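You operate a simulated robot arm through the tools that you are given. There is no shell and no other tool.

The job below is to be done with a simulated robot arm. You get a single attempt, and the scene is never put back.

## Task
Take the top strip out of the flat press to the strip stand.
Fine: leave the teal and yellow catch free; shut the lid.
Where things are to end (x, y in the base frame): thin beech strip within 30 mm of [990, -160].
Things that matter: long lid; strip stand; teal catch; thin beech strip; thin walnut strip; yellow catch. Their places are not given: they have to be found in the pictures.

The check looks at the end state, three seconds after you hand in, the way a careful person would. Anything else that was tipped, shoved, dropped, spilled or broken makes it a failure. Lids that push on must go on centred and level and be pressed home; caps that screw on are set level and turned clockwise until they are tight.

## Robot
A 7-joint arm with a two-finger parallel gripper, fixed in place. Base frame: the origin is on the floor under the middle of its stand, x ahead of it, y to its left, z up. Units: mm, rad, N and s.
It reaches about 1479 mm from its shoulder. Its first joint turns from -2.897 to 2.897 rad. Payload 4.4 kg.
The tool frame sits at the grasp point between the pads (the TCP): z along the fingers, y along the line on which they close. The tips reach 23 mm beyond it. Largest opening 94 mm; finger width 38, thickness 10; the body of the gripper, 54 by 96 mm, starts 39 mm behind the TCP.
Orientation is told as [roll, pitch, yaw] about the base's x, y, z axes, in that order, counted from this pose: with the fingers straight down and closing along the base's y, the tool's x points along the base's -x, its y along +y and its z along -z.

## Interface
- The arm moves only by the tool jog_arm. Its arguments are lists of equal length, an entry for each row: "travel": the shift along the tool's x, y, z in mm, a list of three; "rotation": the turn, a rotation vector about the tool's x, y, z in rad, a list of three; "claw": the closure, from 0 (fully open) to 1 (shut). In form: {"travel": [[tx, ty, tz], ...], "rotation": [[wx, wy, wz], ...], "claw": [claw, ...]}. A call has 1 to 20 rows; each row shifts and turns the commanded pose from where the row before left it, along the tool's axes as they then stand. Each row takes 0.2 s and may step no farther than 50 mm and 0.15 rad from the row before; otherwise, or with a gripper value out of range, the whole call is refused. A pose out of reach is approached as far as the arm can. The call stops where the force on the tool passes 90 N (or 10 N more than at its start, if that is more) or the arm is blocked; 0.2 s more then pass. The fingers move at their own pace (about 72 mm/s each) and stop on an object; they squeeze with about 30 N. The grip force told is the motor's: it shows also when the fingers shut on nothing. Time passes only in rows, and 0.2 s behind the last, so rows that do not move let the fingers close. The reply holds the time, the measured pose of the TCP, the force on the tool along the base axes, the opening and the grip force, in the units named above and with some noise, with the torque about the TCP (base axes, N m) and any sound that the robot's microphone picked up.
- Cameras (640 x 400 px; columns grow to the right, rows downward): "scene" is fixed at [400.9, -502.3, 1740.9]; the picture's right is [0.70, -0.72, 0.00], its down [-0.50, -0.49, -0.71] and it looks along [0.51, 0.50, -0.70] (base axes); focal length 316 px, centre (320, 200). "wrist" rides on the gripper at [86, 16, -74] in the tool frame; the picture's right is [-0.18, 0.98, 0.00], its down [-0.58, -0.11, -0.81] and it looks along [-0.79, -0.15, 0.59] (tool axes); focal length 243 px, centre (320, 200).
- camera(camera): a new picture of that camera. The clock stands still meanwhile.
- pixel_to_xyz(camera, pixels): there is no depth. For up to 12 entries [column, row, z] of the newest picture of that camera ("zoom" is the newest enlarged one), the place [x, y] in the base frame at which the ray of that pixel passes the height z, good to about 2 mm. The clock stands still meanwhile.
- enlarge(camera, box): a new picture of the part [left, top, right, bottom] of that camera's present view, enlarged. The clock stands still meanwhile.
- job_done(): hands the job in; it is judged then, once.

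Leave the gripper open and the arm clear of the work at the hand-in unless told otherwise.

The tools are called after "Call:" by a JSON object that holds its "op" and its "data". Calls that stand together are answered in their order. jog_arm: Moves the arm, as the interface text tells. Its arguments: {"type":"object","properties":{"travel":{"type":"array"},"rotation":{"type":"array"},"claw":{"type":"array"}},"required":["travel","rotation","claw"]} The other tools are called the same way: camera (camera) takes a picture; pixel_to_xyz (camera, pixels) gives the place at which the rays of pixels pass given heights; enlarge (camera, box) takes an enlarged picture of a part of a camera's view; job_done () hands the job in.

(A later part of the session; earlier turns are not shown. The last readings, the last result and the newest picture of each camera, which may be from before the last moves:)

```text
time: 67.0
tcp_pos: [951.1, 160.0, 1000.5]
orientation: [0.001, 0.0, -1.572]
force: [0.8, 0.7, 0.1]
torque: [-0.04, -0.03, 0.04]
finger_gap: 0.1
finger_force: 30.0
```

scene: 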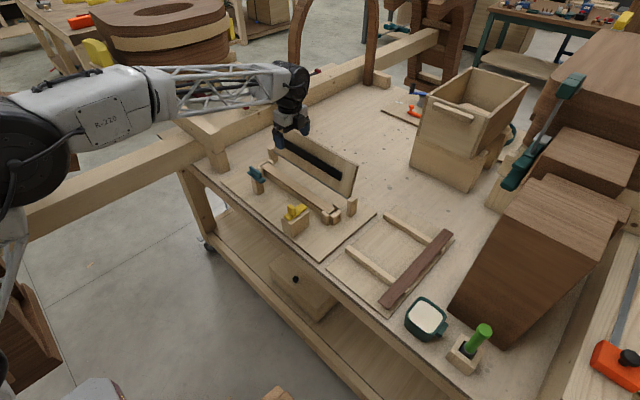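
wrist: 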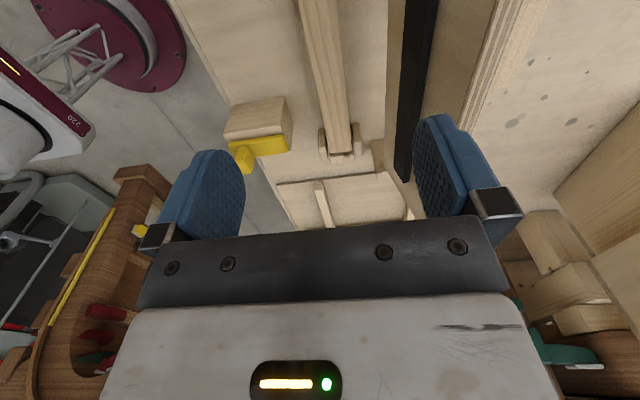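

No contact yet at z≈1000.8. I continue in 1 mm steps.

Call:
{"op": "jog_arm", "data": {"travel": [[0, 0, 1.5], [0, 0, 0]], "rotation": [[0, 0, 0], [0, 0, 0]], "claw": [1, 1]}}

Call:
{"op": "jog_arm", "data": {"travel": [[0, 0, 1], [0, 0, 0]], "rotation": [[0, 0, 0], [0, 0, 0]], "claw": [1, 1]}}

Call:
{"op": "jog_arm", "data": {"travel": [[0, 0, 1], [0, 0, 0]], "rotation": [[0, 0, 0], [0, 0, 0]], "claw": [1, 1]}}

Call:
{"op": "jog_arm", "data": {"travel": [[0, 0, 1], [0, 0, 0]], "rotation": [[0, 0, 0], [0, 0, 0]], "claw": [1, 1]}}

```text
time: 67.6
tcp_pos: [952.5, 159.4, 999.5]
orientation: [-0.001, 0.0, -1.572]
force: [-0.7, 1.1, 4.2]
torque: [-0.01, 0.02, 0.0]
finger_gap: 0.0
finger_force: 30.2
```

```text
time: 68.2
tcp_pos: [951.3, 160.5, 999.2]
orientation: [0.001, 0.001, -1.573]
force: [0.3, 0.1, 11.8]
torque: [-0.02, 0.0, -0.01]
finger_gap: 0.0
finger_force: 30.1
```

```text
time: 68.8
tcp_pos: [952.0, 159.5, 998.3]
orientation: [0.002, 0.001, -1.571]
force: [1.4, 0.5, 22.9]
torque: [0.02, -0.04, 0.03]
finger_gap: 0.0
finger_force: 29.9
```

```text
time: 69.4
tcp_pos: [951.9, 160.7, 998.5]
orientation: [0.003, -0.002, -1.572]
force: [1.1, -0.1, 36.7]
torque: [-0.01, -0.03, 0.0]
finger_gap: 0.1
finger_force: 30.1
```

Contact begins at commanded TCP z≈1000.0, so the strip top is at z≈977. I rise a bit and look very closely at the strip's -y end and near side, to see how thick it is and how the dark strip sits under it.

Call:
{"op": "jog_arm", "data": {"travel": [[0, 0, -5], [0, 0, -30], [0, 0, -30], [0, 0, 0]], "rotation": [[0, 0, 0], [0, 0, 0], [0, 0, 0], [0, 0, 0]], "claw": [1, 1, 1, 0.4]}}

Call:
{"op": "enlarge", "data": {"camera": "scene", "box": [322, 205, 342, 220]}}

Call:
{"op": "enlarge", "data": {"camera": "scene", "box": [290, 190, 310, 203]}}

Call:
{"op": "enlarge", "data": {"camera": "scene", "box": [256, 160, 276, 173]}}

Call:
{"op": "enlarge", "data": {"camera": "scene", "box": [376, 290, 400, 310]}}

```text
time: 70.4
tcp_pos: [950.4, 158.8, 1064.1]
orientation: [0.0, 0.001, -1.574]
force: [-0.9, -0.1, 0.8]
torque: [0.02, -0.03, 0.02]
finger_gap: 53.9
finger_force: 0.2
```

```text
16.00 times, centred on (332, 212) of scene
```

zoom: 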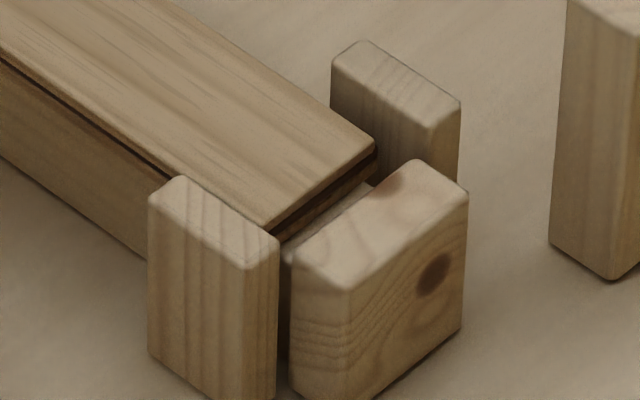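

```text
16.00 times, centred on (300, 196) of scene
```

zoom: 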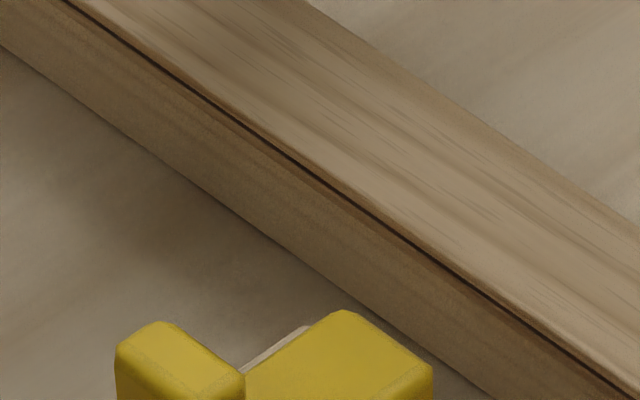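

```text
16.00 times, centred on (266, 166) of scene
```

zoom: 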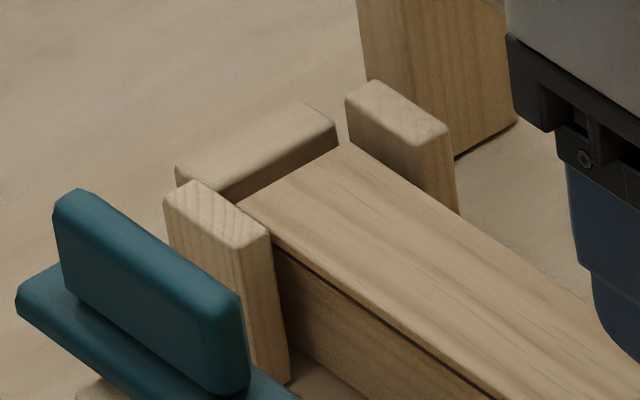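

```text
16.00 times, centred on (388, 300) of scene
```

zoom: 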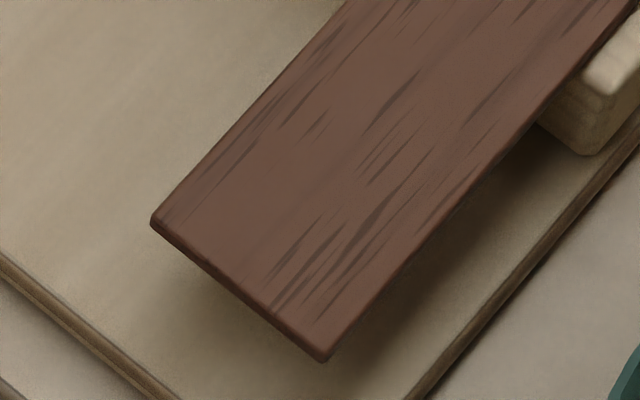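

The beech strip looks about 4 mm thick with a dark gap below it. I want a closer side look with the wrist camera before choosing the grip depth, so I rise, turn to yaw 0, and back off to the near side.

Call:
{"op": "jog_arm", "data": {"travel": [[0, 0, -40], [0, 0, -20], [0, 0, 0], [0, 0, 0], [0, 0, 0], [0, 0, 0], [0, 0, 0], [0, 0, 0], [0, 0, 0], [0, 0, 0], [0, 0, 0], [0, 0, 0], [0, 0, 0], [0, 0, 0], [0, 0, 0]], "rotation": [[0, 0, 0], [0, 0, 0], [0, 0, -0.131], [0, 0, -0.131], [0, 0, -0.131], [0, 0, -0.131], [0, 0, -0.131], [0, 0, -0.131], [0, 0, -0.131], [0, 0, -0.131], [0, 0, -0.131], [0, 0, -0.131], [0, 0, -0.131], [0, 0, -0.131], [0, 0, 0]], "claw": [0.4, 0.2, 0, 0, 0, 0, 0, 0, 0, 0, 0, 0, 0, 0, 0]}}

Call:
{"op": "jog_arm", "data": {"travel": [[40, -8, 0], [40, -8, 0], [40, -8, 20], [0, -8, 30], [0, -8, 30], [0, 0, 0]], "rotation": [[0, 0, 0], [0, 0, 0], [0, 0, 0], [0, 0, 0], [0, 0, 0], [0, 0, 0]], "claw": [0, 0, 0, 0, 0, 0]}}

Call:
{"op": "camera", "data": {"camera": "wrist"}}

```text
time: 73.6
tcp_pos: [951.5, 159.5, 1121.4]
orientation: [0.0, -0.001, 0.002]
force: [0.6, -0.1, 0.0]
torque: [0.04, 0.01, 0.0]
finger_gap: 93.6
finger_force: 0.0
```

```text
time: 75.0
tcp_pos: [831.2, 118.7, 1040.9]
orientation: [0.0, -0.001, 0.002]
force: [-0.2, -0.3, -0.3]
torque: [0.01, 0.02, 0.0]
finger_gap: 94.0
finger_force: 0.2
```

```text
taken
```

wrist: 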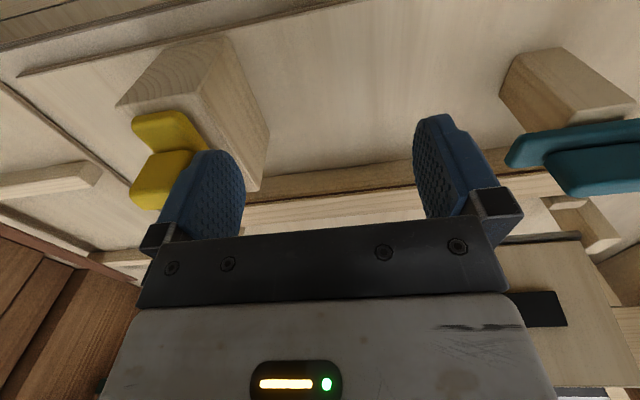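

The strip's near side shows between the fingers around (320, 190). I enlarge there.

Call:
{"op": "enlarge", "data": {"camera": "wrist", "box": [300, 170, 348, 200]}}

Call:
{"op": "enlarge", "data": {"camera": "wrist", "box": [250, 165, 410, 235]}}

Call:
{"op": "enlarge", "data": {"camera": "wrist", "box": [500, 160, 596, 220]}}

```text
13.33 times, centred on (324, 185) of wrist
```

zoom: 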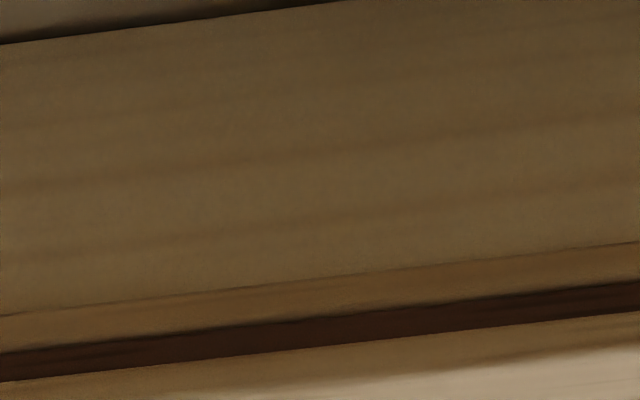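

```text
4.00 times, centred on (330, 200) of wrist
```

zoom: 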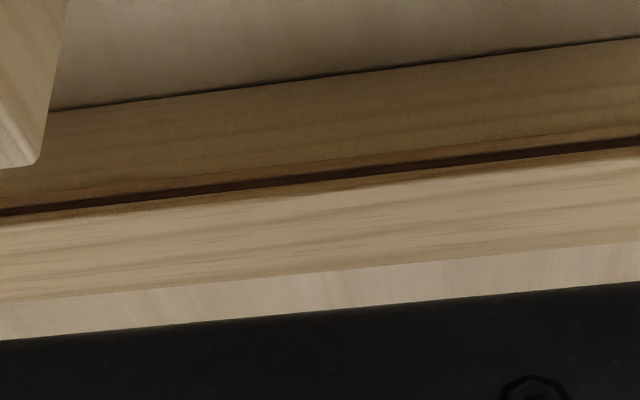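

```text
6.67 times, centred on (548, 190) of wrist
```

zoom: 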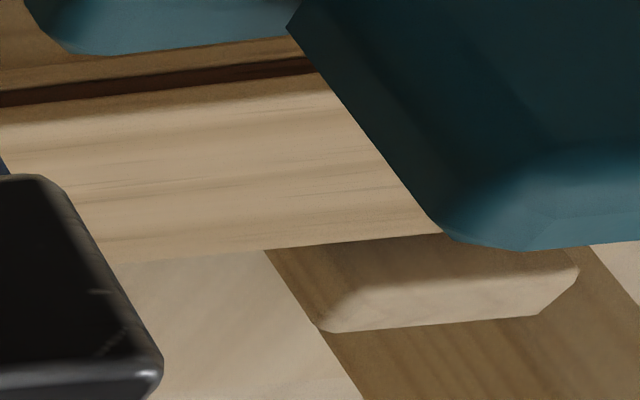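

The close-up (upside down) shows the beech on top, about 4 mm thick. Directly under it is a dark walnut strip of about the same width, on a slightly wider bed. So I must grip only the upper ~3 mm, with the tips about 3 mm below the top surface. I return above the strip with yaw -1.57.

Call:
{"op": "jog_arm", "data": {"travel": [[0, 8, -30], [0, 8, -30], [-40, 8, -20], [-40, 8, 0], [-40, 9, 0], [0, 0, 0], [0, 0, 0], [0, 0, 0], [0, 0, 0], [0, 0, 0], [0, 0, 0], [0, 0, 0], [0, 0, 0], [0, 0, 0], [0, 0, 0], [0, 0, 0], [0, 0, 0], [0, 0, 0]], "rotation": [[0, 0, 0], [0, 0, 0], [0, 0, 0], [0, 0, 0], [0, 0, 0], [0, 0, 0.131], [0, 0, 0.131], [0, 0, 0.131], [0, 0, 0.131], [0, 0, 0.131], [0, 0, 0.131], [0, 0, 0.131], [0, 0, 0.131], [0, 0, 0.131], [0, 0, 0.131], [0, 0, 0.131], [0, 0, 0.131], [0, 0, 0]], "claw": [0, 0, 0, 0.2, 0.4, 0.4, 0.4, 0.4, 0.4, 0.4, 0.4, 0.4, 0.4, 0.4, 0.4, 0.4, 0.4, 0.4]}}

Call:
{"op": "jog_arm", "data": {"travel": [[0, 0, 36], [0, 0, 36], [0, 0, 30], [0, 0, 6], [0, 0, 0], [0, 0, 0]], "rotation": [[0, 0, 0], [0, 0, 0], [0, 0, 0], [0, 0, 0], [0, 0, 0], [0, 0, 0]], "claw": [0.4, 0.4, 0.4, 0.4, 0.4, 0.4]}}

Call:
{"op": "camera", "data": {"camera": "wrist"}}

Call:
{"op": "enlarge", "data": {"camera": "scene", "box": [266, 150, 330, 190]}}

```text
time: 78.8
tcp_pos: [951.2, 162.1, 1121.0]
orientation: [-0.001, -0.001, -1.572]
force: [-0.6, -0.6, 0.2]
torque: [-0.05, -0.01, 0.01]
finger_gap: 56.5
finger_force: 0.1
```

```text
time: 80.2
tcp_pos: [951.4, 161.4, 1014.1]
orientation: [-0.001, -0.001, -1.573]
force: [0.8, 0.4, -0.2]
torque: [-0.01, -0.01, 0.0]
finger_gap: 56.3
finger_force: 0.1
```

```text
taken
```

wrist: 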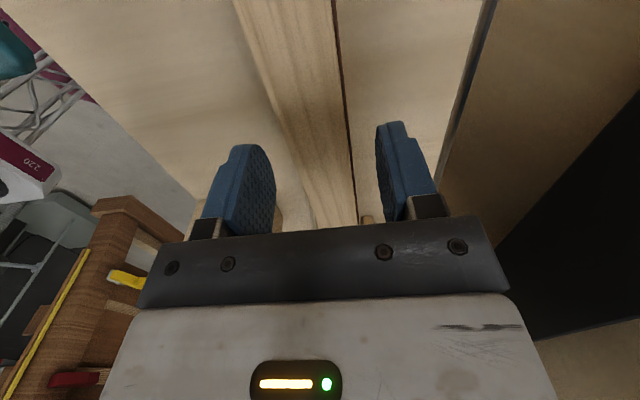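

```text
10.00 times, centred on (298, 170) of scene
```

zoom: 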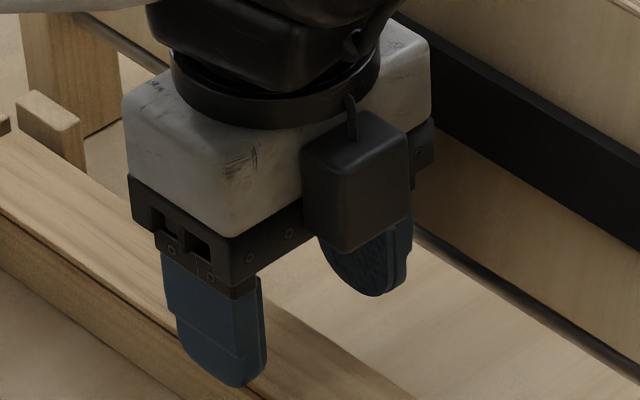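

The fingers straddle the strip. I lower by 16.6 mm so the tips stand 3 mm below the strip's top, then close.

Call:
{"op": "jog_arm", "data": {"travel": [[0, 0, 10], [0, 0, 6.6], [0, 0, 0], [0, 0, 0]], "rotation": [[0, 0, 0], [0, 0, 0], [0, 0, 0], [0, 0, 0]], "claw": [0.4, 0.4, 0.4, 0.4]}}

Call:
{"op": "enlarge", "data": {"camera": "scene", "box": [276, 170, 308, 200]}}

Call:
{"op": "enlarge", "data": {"camera": "wrist", "box": [230, 120, 410, 232]}}

```text
time: 81.2
tcp_pos: [950.4, 160.7, 996.1]
orientation: [0.0, 0.0, -1.572]
force: [-0.1, -0.5, -1.1]
torque: [-0.01, 0.01, -0.02]
finger_gap: 56.6
finger_force: 0.0
```

```text
13.33 times, centred on (292, 185) of scene
```

zoom: 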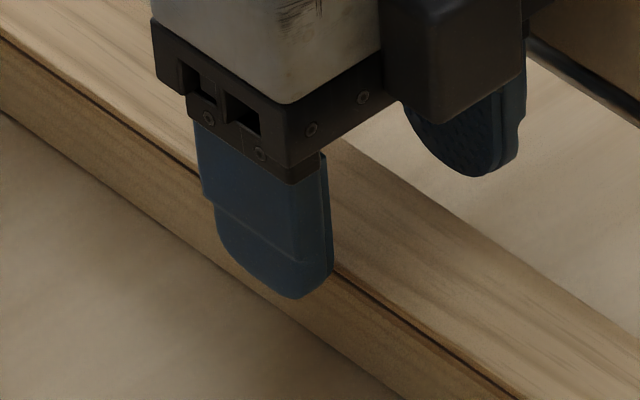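

```text
3.56 times, centred on (320, 176) of wrist
```

zoom: 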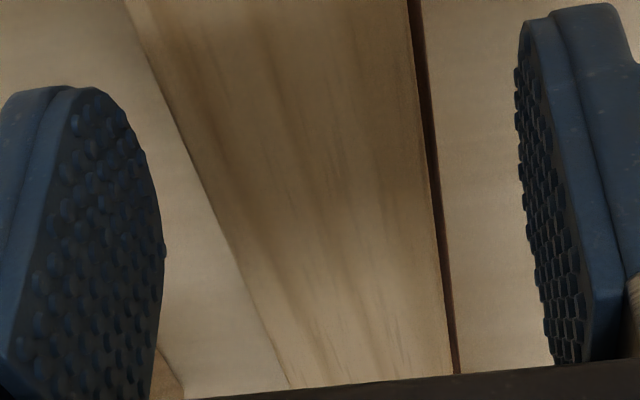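

The dark walnut edge peeks out slightly on the +x side, so staying shallow matters. I close on the beech and read the gap; it should be about 36.

Call:
{"op": "jog_arm", "data": {"travel": [[0, 0, 0], [0, 0, 0], [0, 0, 0], [0, 0, 0]], "rotation": [[0, 0, 0], [0, 0, 0], [0, 0, 0], [0, 0, 0]], "claw": [0.55, 0.6, 1, 1]}}

Call:
{"op": "enlarge", "data": {"camera": "wrist", "box": [230, 120, 410, 232]}}

```text
time: 82.2
tcp_pos: [951.8, 161.0, 997.3]
orientation: [0.0, 0.0, -1.571]
force: [0.4, 0.8, -0.4]
torque: [-0.01, 0.0, 0.0]
finger_gap: 34.9
finger_force: 30.5
```

```text
3.56 times, centred on (320, 176) of wrist
```

zoom: 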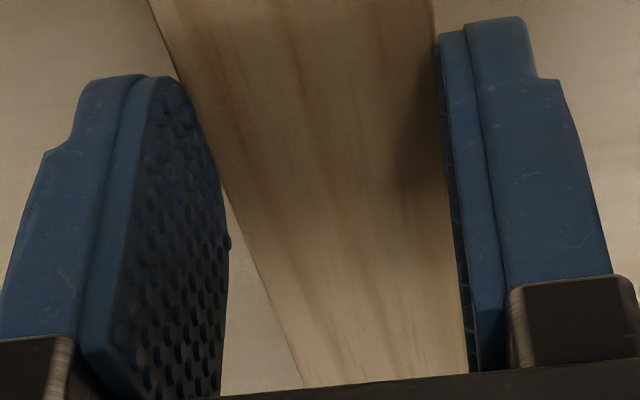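

Gap is 34.9 mm with a steady grip, so it is likely only the beech. I lift 6 mm slowly and check.

Call:
{"op": "jog_arm", "data": {"travel": [[0, 0, -2], [0, 0, -2], [0, 0, -3], [0, 0, 0]], "rotation": [[0, 0, 0], [0, 0, 0], [0, 0, 0], [0, 0, 0]], "claw": [1, 1, 1, 1]}}

Call:
{"op": "enlarge", "data": {"camera": "scene", "box": [240, 140, 368, 220]}}

Call:
{"op": "enlarge", "data": {"camera": "scene", "box": [322, 200, 342, 216]}}

Call:
{"op": "enlarge", "data": {"camera": "scene", "box": [292, 186, 318, 206]}}

```text
time: 83.2
tcp_pos: [950.1, 160.8, 1003.5]
orientation: [0.0, 0.0, -1.57]
force: [0.6, -1.1, -0.2]
torque: [0.04, 0.03, 0.02]
finger_gap: 35.1
finger_force: 29.5
```

```text
5.00 times, centred on (304, 180) of scene
```

zoom: 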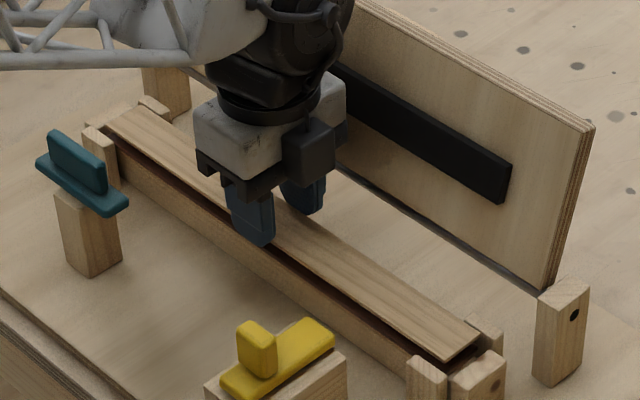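

```text
16.00 times, centred on (332, 208) of scene
```

zoom: 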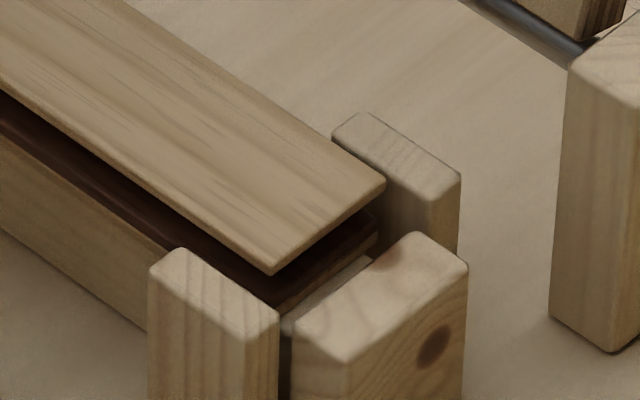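

```text
16.00 times, centred on (305, 196) of scene
```

zoom: 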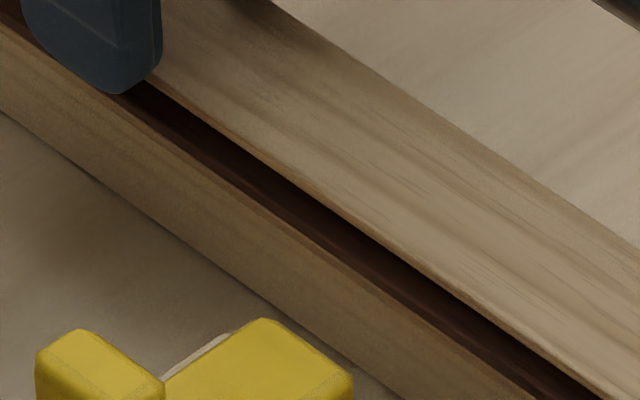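

The beech came up alone and the walnut strip stays in the press. I lift straight up to about z 1214.

Call:
{"op": "jog_arm", "data": {"travel": [[0, 0, -15], [0, 0, -30], [0, 0, -35], [0, 0, -35], [0, 0, -35], [0, 0, -35], [0, 0, -25], [0, 0, 0]], "rotation": [[0, 0, 0], [0, 0, 0], [0, 0, 0], [0, 0, 0], [0, 0, 0], [0, 0, 0], [0, 0, 0], [0, 0, 0]], "claw": [1, 1, 1, 1, 1, 1, 1, 1]}}

Call:
{"op": "camera", "data": {"camera": "scene"}}

Call:
{"op": "camera", "data": {"camera": "wrist"}}

```text
time: 85.0
tcp_pos: [950.4, 161.8, 1214.8]
orientation: [0.001, 0.0, -1.574]
force: [0.4, -0.1, -0.3]
torque: [0.01, 0.02, 0.0]
finger_gap: 34.6
finger_force: 29.6
```

```text
taken
```

scene: 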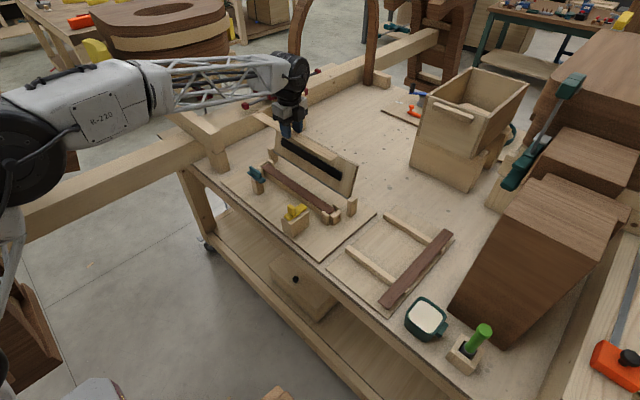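

```text
taken
```

wrist: 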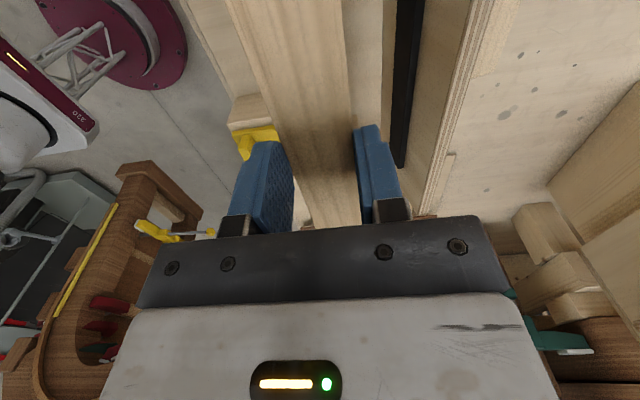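

The strip is held and level. I enlarge the scene to see both its ends relative to the grip.

Call:
{"op": "enlarge", "data": {"camera": "scene", "box": [230, 90, 390, 190]}}

```text
4.00 times, centred on (310, 140) of scene
```

zoom: 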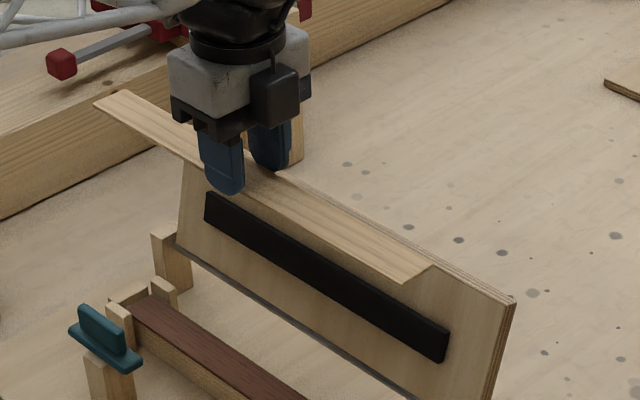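

I read the strip's end centres at its top height, z≈1195.

Call:
{"op": "pixel_to_xyz", "data": {"camera": "scene", "pixels": [[257.5, 114.25, 1195], [334.5, 158.25, 1195]]}}

```text
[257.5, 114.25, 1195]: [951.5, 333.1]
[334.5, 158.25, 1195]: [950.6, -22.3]
```

The strip's centre is about 3 mm toward -y of my grip, so I have it well centred. At this height I turn the gripper to yaw 0, which brings the strip along x.

Call:
{"op": "jog_arm", "data": {"travel": [[0, 0, 0], [0, 0, 0], [0, 0, 0], [0, 0, 0], [0, 0, 0], [0, 0, 0], [0, 0, 0], [0, 0, 0], [0, 0, 0], [0, 0, 0], [0, 0, 0], [0, 0, 0], [0, 0, 0], [0, 0, 0], [0, 0, 0]], "rotation": [[0, 0, -0.06], [0, 0, -0.12], [0, 0, -0.12], [0, 0, -0.12], [0, 0, -0.12], [0, 0, -0.12], [0, 0, -0.12], [0, 0, -0.12], [0, 0, -0.12], [0, 0, -0.12], [0, 0, -0.12], [0, 0, -0.12], [0, 0, -0.12], [0, 0, -0.072], [0, 0, 0]], "claw": [1, 1, 1, 1, 1, 1, 1, 1, 1, 1, 1, 1, 1, 1, 1]}}

Call:
{"op": "camera", "data": {"camera": "scene"}}

```text
time: 88.2
tcp_pos: [951.0, 160.8, 1214.0]
orientation: [0.002, -0.001, 0.002]
force: [-1.0, 0.1, -0.3]
torque: [-0.01, -0.02, 0.01]
finger_gap: 34.5
finger_force: 30.4
```

```text
taken
```

scene: 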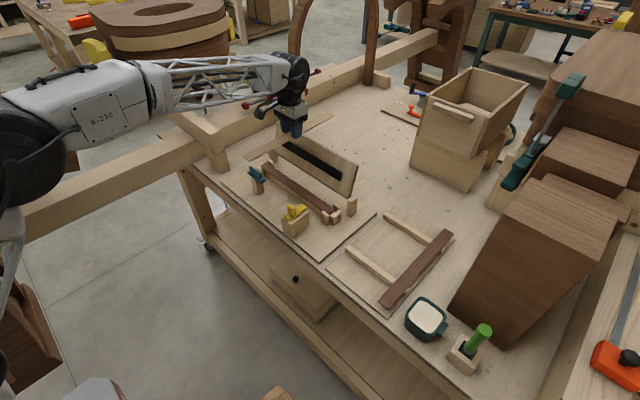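

The strip lies along x in the grip. I carry it over at this height to above the stand at (987, -165).

Call:
{"op": "jog_arm", "data": {"travel": [[-4.5, -30, 0], [-4.5, -40, 0], [-4.5, -44, 0], [-4.5, -44, 0], [-4.5, -44, 0], [-4.5, -44, 0], [-4.5, -40, 0], [-4.5, -40, 0], [0, 0, 0], [0, 0, 0]], "rotation": [[0, 0, 0], [0, 0, 0], [0, 0, 0], [0, 0, 0], [0, 0, 0], [0, 0, 0], [0, 0, 0], [0, 0, 0], [0, 0, 0], [0, 0, 0]], "claw": [1, 1, 1, 1, 1, 1, 1, 1, 1, 1]}}

Call:
{"op": "camera", "data": {"camera": "scene"}}

Call:
{"op": "camera", "data": {"camera": "wrist"}}

```text
time: 90.4
tcp_pos: [987.5, -166.0, 1214.1]
orientation: [0.0, -0.001, 0.0]
force: [0.4, -0.8, -0.6]
torque: [0.04, 0.01, 0.01]
finger_gap: 35.0
finger_force: 30.0
```

```text
taken
```

scene: 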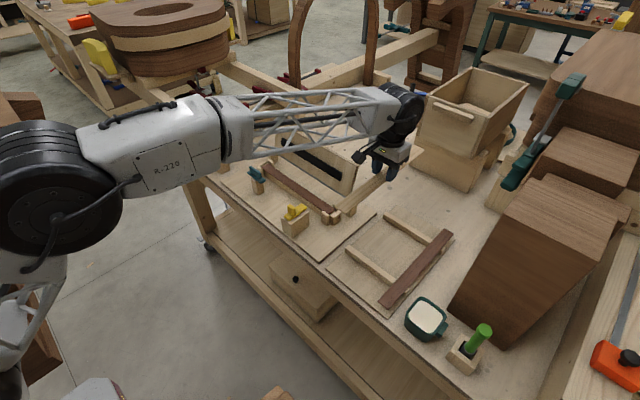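

```text
taken
```

wrist: 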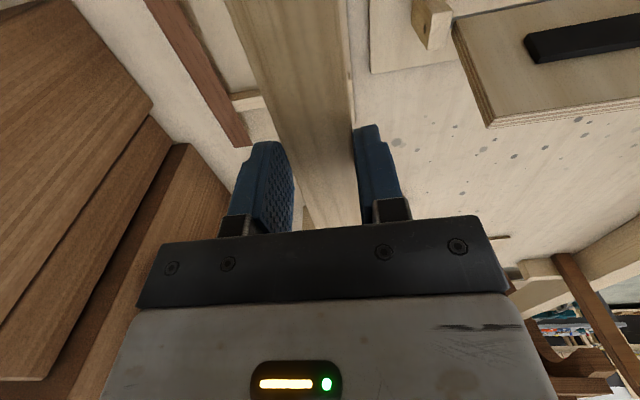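

All clear below. I descend to TCP z≈1004, still above the rails, and look.

Call:
{"op": "jog_arm", "data": {"travel": [[0, 0, 35], [0, 0, 40], [0, 0, 40], [0, 0, 40], [0, 0, 35], [0, 0, 20], [0, 0, 0]], "rotation": [[0, 0, 0], [0, 0, 0], [0, 0, 0], [0, 0, 0], [0, 0, 0], [0, 0, 0], [0, 0, 0]], "claw": [1, 1, 1, 1, 1, 1, 1]}}

Call:
{"op": "enlarge", "data": {"camera": "scene", "box": [320, 190, 480, 300]}}

```text
time: 92.0
tcp_pos: [987.3, -164.3, 1004.9]
orientation: [0.0, 0.0, 0.0]
force: [1.1, 0.2, 0.4]
torque: [0.05, 0.02, -0.01]
finger_gap: 34.8
finger_force: 29.7
```

```text
3.64 times, centred on (400, 245) of scene
```

zoom: 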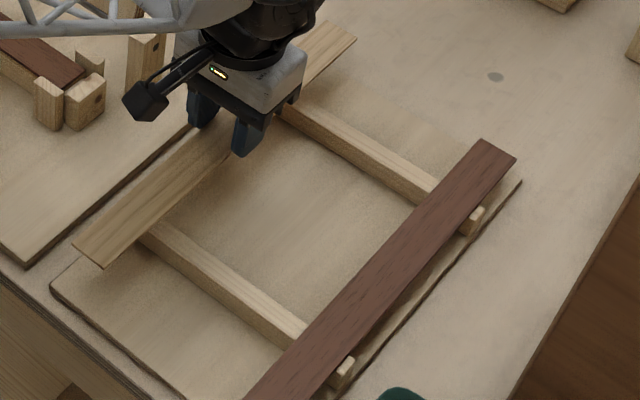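

The strip hovers over the +y end of both rails. I shift 4 mm toward -y for full support and lower in small steps until I feel the rails.

Call:
{"op": "jog_arm", "data": {"travel": [[0, -4, 5], [0, 0, 6], [0, 0, 3], [0, 0, 0]], "rotation": [[0, 0, 0], [0, 0, 0], [0, 0, 0], [0, 0, 0]], "claw": [1, 1, 1, 1]}}

Call:
{"op": "jog_arm", "data": {"travel": [[0, 0, 3], [0, 0, 0]], "rotation": [[0, 0, 0], [0, 0, 0]], "claw": [1, 1]}}

Call:
{"op": "jog_arm", "data": {"travel": [[0, 0, 2], [0, 0, 0]], "rotation": [[0, 0, 0], [0, 0, 0]], "claw": [1, 1]}}

Call:
{"op": "enlarge", "data": {"camera": "scene", "box": [330, 200, 426, 280]}}

```text
time: 93.0
tcp_pos: [987.6, -168.6, 989.8]
orientation: [0.001, -0.001, 0.003]
force: [0.4, -0.2, -0.2]
torque: [0.0, 0.03, 0.01]
finger_gap: 35.0
finger_force: 30.0
```

```text
time: 93.6
tcp_pos: [986.6, -168.8, 987.1]
orientation: [0.001, 0.0, 0.002]
force: [0.3, -0.3, -0.6]
torque: [-0.02, 0.01, 0.0]
finger_gap: 35.0
finger_force: 30.3
```

```text
time: 94.2
tcp_pos: [988.1, -169.2, 984.4]
orientation: [0.0, 0.0, 0.002]
force: [-0.9, -0.5, 0.5]
torque: [0.0, -0.04, -0.02]
finger_gap: 34.7
finger_force: 30.3
```

```text
5.00 times, centred on (378, 240) of scene
```

zoom: 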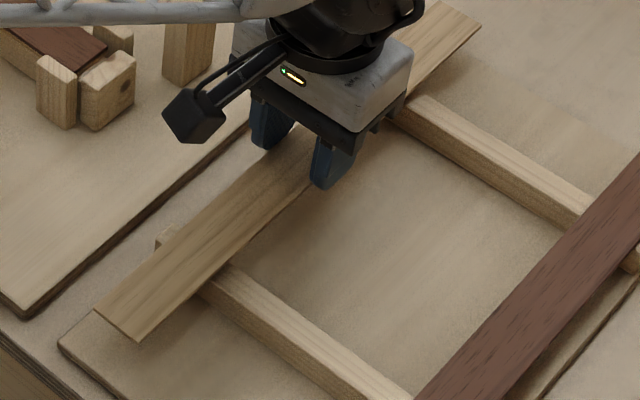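

The rail's +y end peeks out beyond the strip near (170, 238) in the zoom, so it is fully over the rails. I keep lowering in 2 mm steps.

Call:
{"op": "jog_arm", "data": {"travel": [[0, 0, 2], [0, 0, 0]], "rotation": [[0, 0, 0], [0, 0, 0]], "claw": [1, 1]}}

Call:
{"op": "jog_arm", "data": {"travel": [[0, 0, 2], [0, 0, 0]], "rotation": [[0, 0, 0], [0, 0, 0]], "claw": [1, 1]}}

Call:
{"op": "jog_arm", "data": {"travel": [[0, 0, 2], [0, 0, 0]], "rotation": [[0, 0, 0], [0, 0, 0]], "claw": [1, 1]}}

Call:
{"op": "enlarge", "data": {"camera": "scene", "box": [340, 235, 380, 262]}}

```text
time: 94.8
tcp_pos: [987.1, -168.9, 982.4]
orientation: [0.0, -0.001, 0.003]
force: [-0.5, 0.7, -0.6]
torque: [-0.03, 0.01, 0.0]
finger_gap: 35.1
finger_force: 30.2
```

```text
time: 95.4
tcp_pos: [987.1, -168.8, 981.0]
orientation: [-0.001, 0.0, 0.001]
force: [-0.8, 0.2, -0.9]
torque: [-0.01, 0.0, 0.01]
finger_gap: 34.7
finger_force: 30.1
```

```text
time: 96.0
tcp_pos: [988.3, -168.4, 978.2]
orientation: [0.001, 0.0, 0.001]
force: [0.0, 0.7, -0.9]
torque: [0.0, 0.0, 0.01]
finger_gap: 34.9
finger_force: 30.0
```

```text
14.81 times, centred on (360, 248) of scene
```

zoom: 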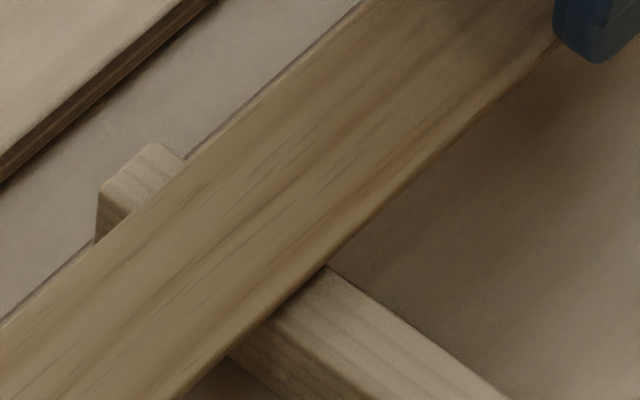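

The strip is close above the rail and there is still no contact. I continue in 1.5 mm steps.

Call:
{"op": "jog_arm", "data": {"travel": [[0, 0, 1.5], [0, 0, 0]], "rotation": [[0, 0, 0], [0, 0, 0]], "claw": [1, 1]}}

Call:
{"op": "jog_arm", "data": {"travel": [[0, 0, 1.5], [0, 0, 0]], "rotation": [[0, 0, 0], [0, 0, 0]], "claw": [1, 1]}}

Call:
{"op": "jog_arm", "data": {"travel": [[0, 0, 1.5], [0, 0, 0]], "rotation": [[0, 0, 0], [0, 0, 0]], "claw": [1, 1]}}

Call:
{"op": "enlarge", "data": {"camera": "scene", "box": [340, 235, 380, 262]}}

```text
time: 96.6
tcp_pos: [987.0, -168.0, 976.4]
orientation: [0.0, 0.001, 0.001]
force: [-0.8, 0.0, -0.2]
torque: [-0.01, 0.01, -0.02]
finger_gap: 34.9
finger_force: 30.5
```

```text
time: 97.2
tcp_pos: [988.9, -167.2, 975.3]
orientation: [-0.001, 0.001, 0.002]
force: [0.8, 0.7, 1.4]
torque: [-0.03, 0.1, -0.01]
finger_gap: 35.1
finger_force: 30.4
```

```text
time: 97.8
tcp_pos: [988.5, -169.1, 975.6]
orientation: [0.0, -0.002, 0.002]
force: [-4.0, 1.5, 16.7]
torque: [0.09, 0.24, -0.03]
finger_gap: 34.9
finger_force: 30.0
```

```text
14.81 times, centred on (360, 248) of scene
```

zoom: 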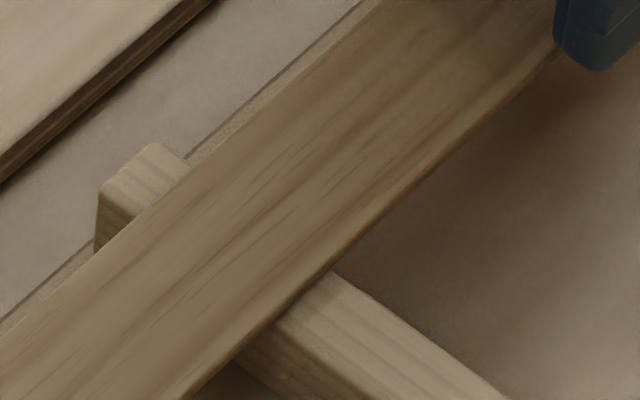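

Contact shows 16.7 N: the strip rests on the rails. I ease up 1 mm, open the fingers, and rise.

Call:
{"op": "jog_arm", "data": {"travel": [[0, 0, -1], [0, 0, 0], [0, 0, 0], [0, 0, 0]], "rotation": [[0, 0, 0], [0, 0, 0], [0, 0, 0], [0, 0, 0]], "claw": [1, 0.55, 0.45, 0.45]}}

Call:
{"op": "jog_arm", "data": {"travel": [[0, 0, -10], [0, 0, -30], [0, 0, -40], [0, 0, -40], [0, 0, -40], [0, 0, -40], [0, 0, 0]], "rotation": [[0, 0, 0], [0, 0, 0], [0, 0, 0], [0, 0, 0], [0, 0, 0], [0, 0, 0], [0, 0, 0]], "claw": [0.45, 0.45, 0.45, 0.45, 0.45, 0.45, 0.45]}}

Call:
{"op": "enlarge", "data": {"camera": "scene", "box": [320, 200, 480, 310]}}

Call:
{"op": "camera", "data": {"camera": "scene"}}

```text
time: 98.8
tcp_pos: [987.9, -168.6, 974.7]
orientation: [0.001, 0.0, 0.001]
force: [0.5, 1.8, -0.3]
torque: [0.01, 0.01, 0.02]
finger_gap: 52.0
finger_force: 0.1
```

```text
time: 100.4
tcp_pos: [987.7, -169.3, 1175.8]
orientation: [-0.001, 0.0, 0.001]
force: [0.6, -0.5, -0.7]
torque: [0.02, -0.01, -0.01]
finger_gap: 51.8
finger_force: 0.1
```

```text
3.64 times, centred on (400, 255) of scene
```

zoom: 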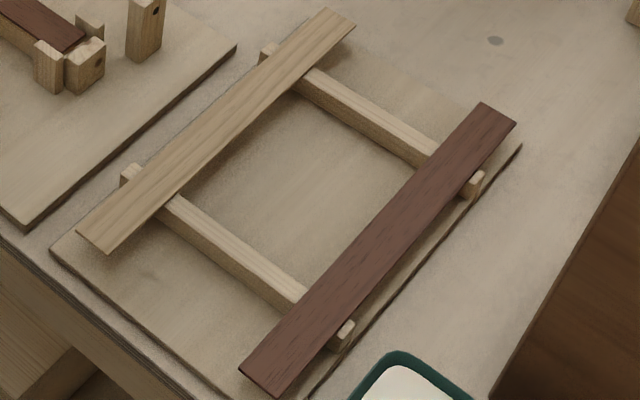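

```text
taken
```

scene: 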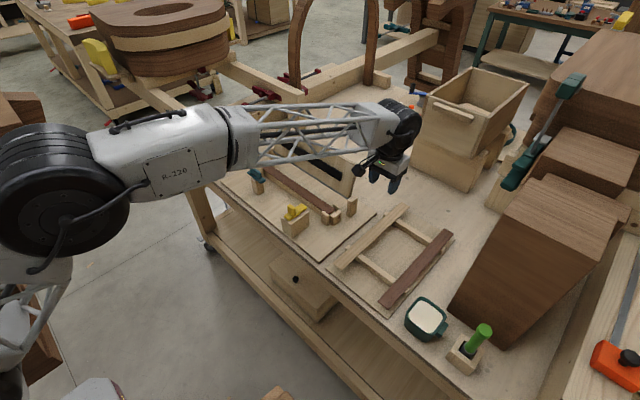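

The beech strip rests on both rails, parallel to the walnut strip already there. I check its end centres at z 956.

Call:
{"op": "pixel_to_xyz", "data": {"camera": "scene", "pixels": [[337.9, 266.8, 956], [405.8, 204.7, 956]]}}

Call:
{"op": "enlarge", "data": {"camera": "scene", "box": [240, 130, 368, 220]}}

```text
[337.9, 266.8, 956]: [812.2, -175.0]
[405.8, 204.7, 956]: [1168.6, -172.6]
```

```text
4.44 times, centred on (304, 175) of scene
```

zoom: 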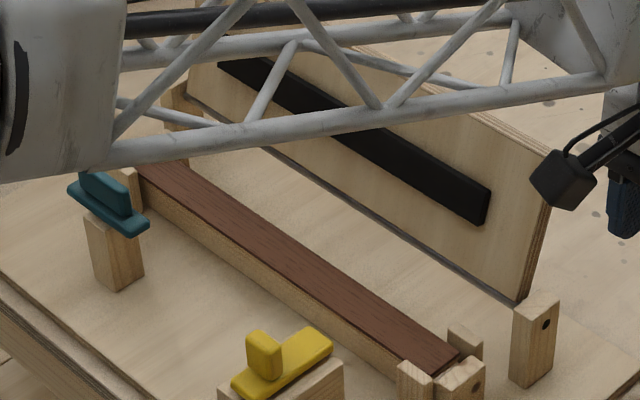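

The beech centre reads about (990, -172), within about 14 mm of the target. Now I shut the lid. I move back to a point in front of and above the open lid and look at the handle with the wrist camera.

Call:
{"op": "jog_arm", "data": {"travel": [[0, 0, -30], [0, 0, -25], [-8, 40, 0], [-8, 40, 0], [-8, 40, 0], [-8, 40, 0], [-8, 40, 0], [-8, 40, 0], [-8, 40, 0], [-6, 43, 0], [0, 0, 0]], "rotation": [[0, 0, 0], [0, 0, 0], [0, 0, 0], [0, 0, 0], [0, 0, 0], [0, 0, 0], [0, 0, 0], [0, 0, 0], [0, 0, 0], [0, 0, 0], [0, 0, 0]], "claw": [0.4, 0.2, 0, 0, 0, 0, 0, 0, 0, 0, 0]}}

Call:
{"op": "camera", "data": {"camera": "wrist"}}

Call:
{"op": "enlarge", "data": {"camera": "wrist", "box": [240, 30, 420, 142]}}

```text
time: 102.8
tcp_pos: [1050.4, 154.7, 1230.8]
orientation: [-0.001, 0.001, 0.001]
force: [0.2, -0.3, -0.5]
torque: [0.03, -0.02, -0.03]
finger_gap: 93.9
finger_force: 0.2
```

```text
taken
```

wrist: 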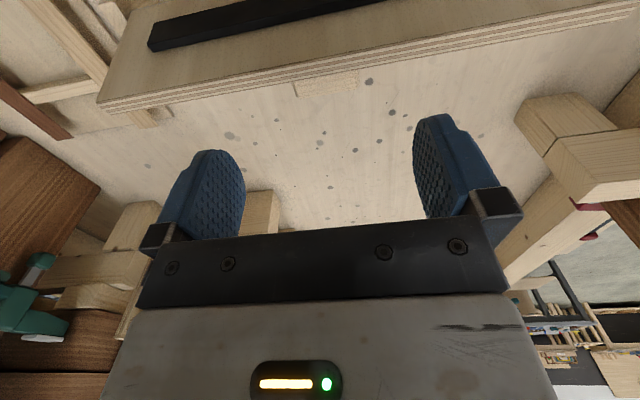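

```text
3.56 times, centred on (330, 86) of wrist
```

zoom: 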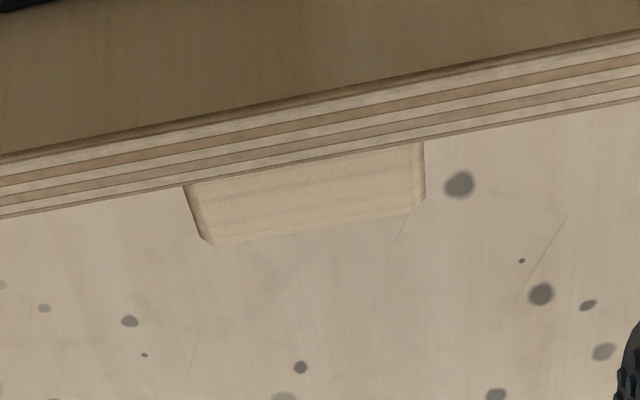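

I see the lid's top edge and the handle behind it. I compute the lid's angle from the edge in both cameras.

Call:
{"op": "pixel_to_xyz", "data": {"camera": "wrist", "pixels": [[330, 74.8, 1110], [330, 74.8, 1120], [330, 59.3, 1110], [330, 59.3, 1120], [290, 97, 1080], [290, 97, 1090], [290, 97, 1100]]}}

Call:
{"op": "enlarge", "data": {"camera": "scene", "box": [335, 150, 375, 206]}}

```text
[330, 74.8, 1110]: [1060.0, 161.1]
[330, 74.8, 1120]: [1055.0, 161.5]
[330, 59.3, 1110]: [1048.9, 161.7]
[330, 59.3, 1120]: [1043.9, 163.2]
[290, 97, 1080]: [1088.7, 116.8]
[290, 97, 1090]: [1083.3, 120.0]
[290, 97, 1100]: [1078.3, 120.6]
```

```text
7.14 times, centred on (355, 178) of scene
```

zoom: 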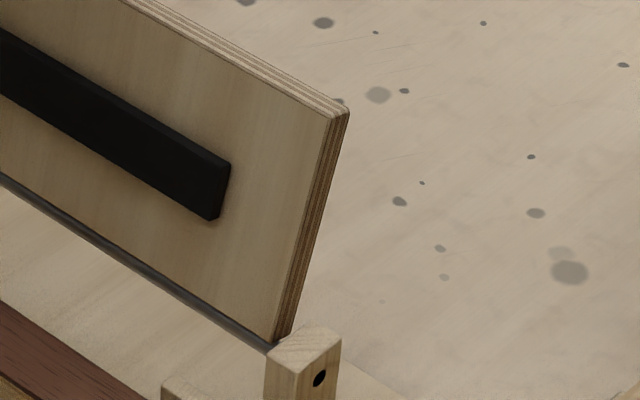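

I read the lid's top -y corner in the scene picture at several heights.

Call:
{"op": "pixel_to_xyz", "data": {"camera": "scene", "pixels": [[356.7, 166.1, 1095], [356.7, 166.1, 1105], [356.7, 166.1, 1115], [356.7, 166.1, 1125], [358.9, 165.4, 1105], [358.9, 165.4, 1115], [348.7, 197.6, 985], [348.7, 197.6, 1000]]}}

```text
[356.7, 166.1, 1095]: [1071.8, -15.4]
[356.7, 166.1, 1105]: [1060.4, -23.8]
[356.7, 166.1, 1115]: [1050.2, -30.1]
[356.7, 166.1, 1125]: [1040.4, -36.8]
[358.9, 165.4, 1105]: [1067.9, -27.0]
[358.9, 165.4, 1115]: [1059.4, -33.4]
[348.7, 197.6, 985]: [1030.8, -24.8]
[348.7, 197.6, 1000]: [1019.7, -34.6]
```

The lid leans at about 102°, so its stop is there, and the handle's grip centre is near (1071, 1093). I go up and over to a point above the handle and pitch the tool by 0.35 rad, so the fingers can come down along the lid's far face.

Call:
{"op": "jog_arm", "data": {"travel": [[-27.3, 0.8, 0], [-27.3, 0, 0], [0, 0, 0], [0, 0, 0], [0, 0, 0], [-8.6, 0, 23.5], [-8.6, 0, 23.5], [0, 0, 0]], "rotation": [[0, 0, 0], [0, 0, 0], [0, 0.117, 0], [0, 0.117, 0], [0, 0.116, 0], [0, 0, 0], [0, 0, 0], [0, 0, 0]], "claw": [0, 0, 0, 0, 0, 0, 0, 0]}}

Call:
{"op": "camera", "data": {"camera": "wrist"}}

Call:
{"op": "camera", "data": {"camera": "scene"}}

```text
time: 104.6
tcp_pos: [1103.2, 154.5, 1180.7]
orientation: [0.001, 0.349, 0.001]
force: [-1.1, 0.7, -0.1]
torque: [-0.02, 0.0, -0.03]
finger_gap: 94.0
finger_force: 0.1
```

```text
taken
```

wrist: 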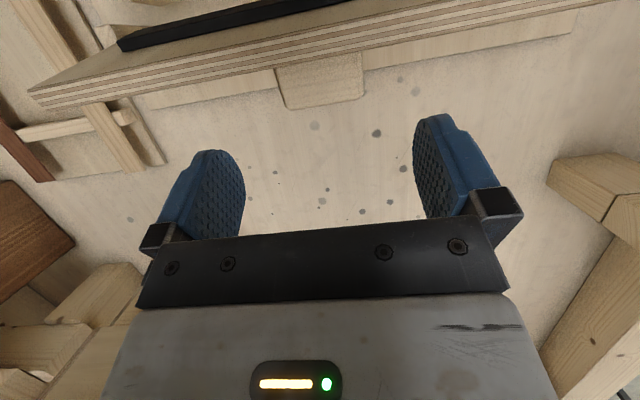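

```text
taken
```

scene: 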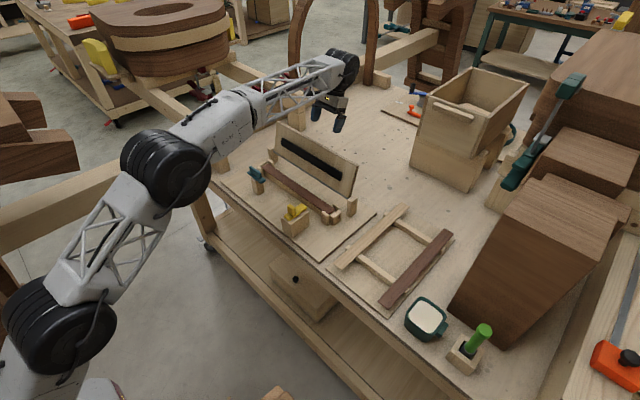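

The handle shows between the fingers at (278–363, 55–108). I check its ends at its height.

Call:
{"op": "pixel_to_xyz", "data": {"camera": "wrist", "pixels": [[286, 109, 1088], [362, 98, 1088], [277, 70, 1095], [362, 56, 1095], [320, 62, 1120], [324, 102, 1088]]}}

Call:
{"op": "enlarge", "data": {"camera": "wrist", "box": [240, 20, 400, 120]}}

```text
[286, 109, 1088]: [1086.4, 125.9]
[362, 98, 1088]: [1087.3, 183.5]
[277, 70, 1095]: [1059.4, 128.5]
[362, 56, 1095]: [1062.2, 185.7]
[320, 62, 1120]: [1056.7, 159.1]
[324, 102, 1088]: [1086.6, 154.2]
```

```text
4.00 times, centred on (320, 70) of wrist
```

zoom: 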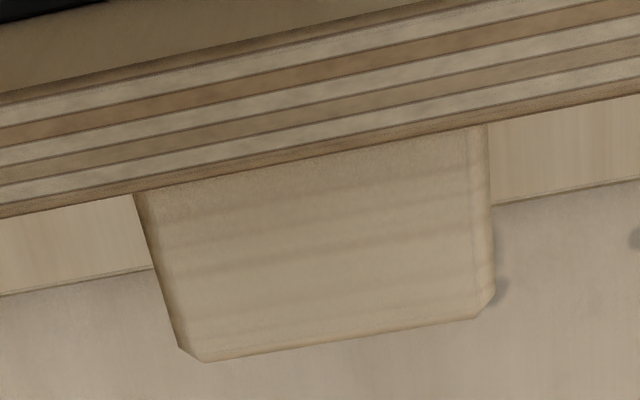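

The handle's ends are at y≈127 and 184.5, centred on 155.5, and its outer face is at x≈1086. I come down along the finger axis around it.

Call:
{"op": "jog_arm", "data": {"travel": [[0, 0.5, 30], [0, 0, 30], [0, 0, 20], [0, 0, 0]], "rotation": [[0, 0, 0], [0, 0, 0], [0, 0, 0], [0, 0, 0]], "claw": [0, 0, 0, 0]}}

Call:
{"op": "jog_arm", "data": {"travel": [[0, 0, 6], [0, 0, 6], [0, 0, 0]], "rotation": [[0, 0, 0], [0, 0, 0], [0, 0, 0]], "claw": [0, 0, 0]}}

Call:
{"op": "camera", "data": {"camera": "wrist"}}

Call:
{"op": "enlarge", "data": {"camera": "scene", "box": [260, 100, 388, 200]}}

```text
time: 105.6
tcp_pos: [1075.8, 155.8, 1105.6]
orientation: [0.002, 0.35, 0.001]
force: [0.0, -0.2, 0.0]
torque: [-0.02, 0.02, 0.01]
finger_gap: 94.1
finger_force: 0.1
```

```text
time: 106.4
tcp_pos: [1071.4, 155.6, 1094.4]
orientation: [-0.001, 0.349, 0.0]
force: [1.2, 0.2, -0.2]
torque: [0.03, -0.04, -0.07]
finger_gap: 94.2
finger_force: 0.1
```

```text
taken
```

wrist: 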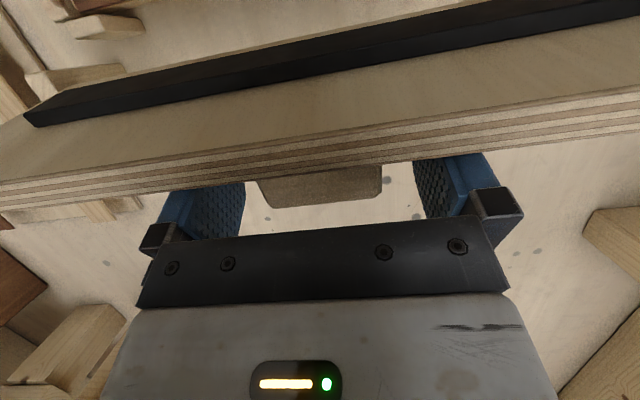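

```text
4.00 times, centred on (324, 150) of scene
```

zoom: 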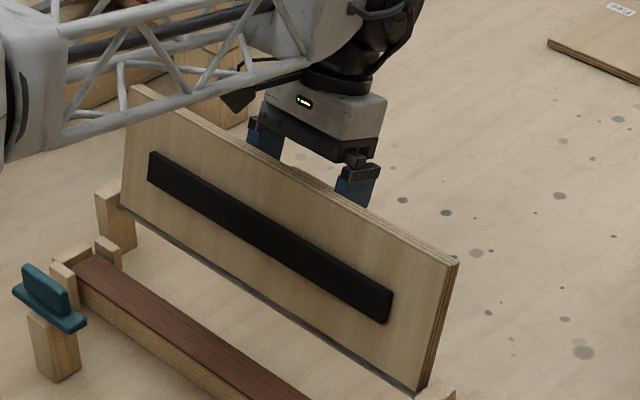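

The fingers straddle the handle behind the lid. I close on it.

Call:
{"op": "jog_arm", "data": {"travel": [[0, 0, 0], [0, 0, 0], [0, 0, 0], [0, 0, 0]], "rotation": [[0, 0, 0], [0, 0, 0], [0, 0, 0], [0, 0, 0]], "claw": [0.2, 1, 1, 1]}}

```text
time: 107.4
tcp_pos: [1071.7, 155.0, 1094.2]
orientation: [-0.001, 0.352, 0.0]
force: [-2.9, -14.7, -1.1]
torque: [-0.34, 0.3, -0.51]
finger_gap: 60.1
finger_force: 44.8
```

Gripped. Now I swing the lid back along its arc, the first 20° to begin with, easing the side load by 1 mm in -y.

Call:
{"op": "jog_arm", "data": {"travel": [[4.7, -1, -0.4], [4.7, 0, -0.4], [9.5, 0, 0], [9.4, 0, 0.9], [9.4, 0, 1.6], [0, 0, 0]], "rotation": [[0, 0, 0], [0, 0, 0], [0, 0, 0], [0, 0, 0], [0, 0, 0], [0, 0, 0]], "claw": [1, 1, 1, 1, 1, 1]}}

Call:
{"op": "enlarge", "data": {"camera": "scene", "box": [250, 120, 378, 210]}}

```text
time: 108.8
tcp_pos: [1036.4, 154.4, 1104.1]
orientation: [0.0, 0.351, 0.002]
force: [11.1, 4.9, -7.8]
torque: [-0.36, -1.48, -1.76]
finger_gap: 60.0
finger_force: 44.9
```

```text
4.44 times, centred on (314, 165) of scene
```

zoom: 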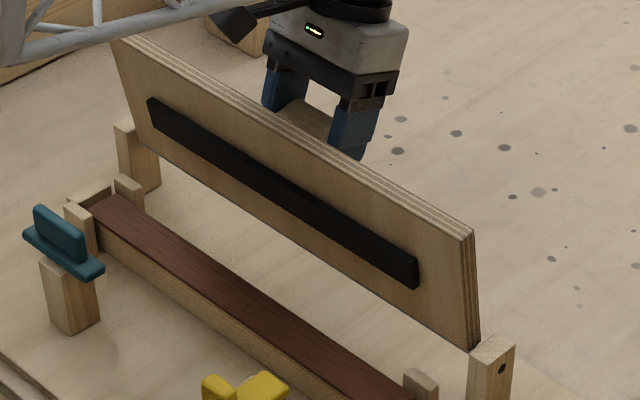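

The lid follows. I continue from about 82° to 57°.

Call:
{"op": "jog_arm", "data": {"travel": [[9.2, 0, 2.5], [9.0, 0, 3.3], [8.6, 0, 4.1], [8.3, 0, 4.7], [7.8, 0, 5.5], [0, 0, 0]], "rotation": [[0, 0, 0], [0, 0, 0], [0, 0, 0], [0, 0, 0], [0, -0.03, 0], [0, 0, 0]], "claw": [1, 1, 1, 1, 1, 1]}}

Call:
{"op": "enlarge", "data": {"camera": "scene", "box": [250, 120, 378, 210]}}

```text
time: 110.2
tcp_pos: [988.7, 155.3, 1100.8]
orientation: [0.0, 0.319, 0.002]
force: [9.2, 13.4, -2.0]
torque: [0.28, -1.24, -1.07]
finger_gap: 60.1
finger_force: 45.4
```

```text
4.44 times, centred on (314, 165) of scene
```

zoom: 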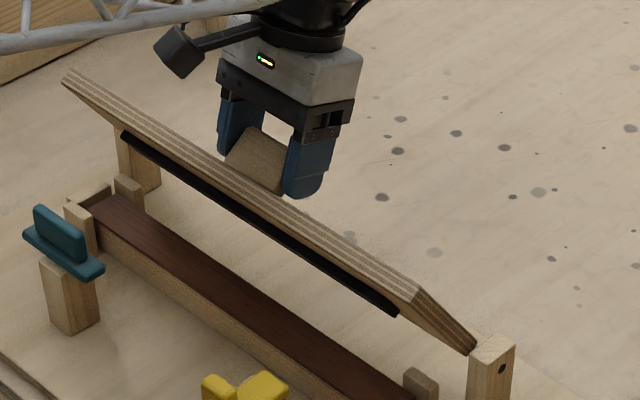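

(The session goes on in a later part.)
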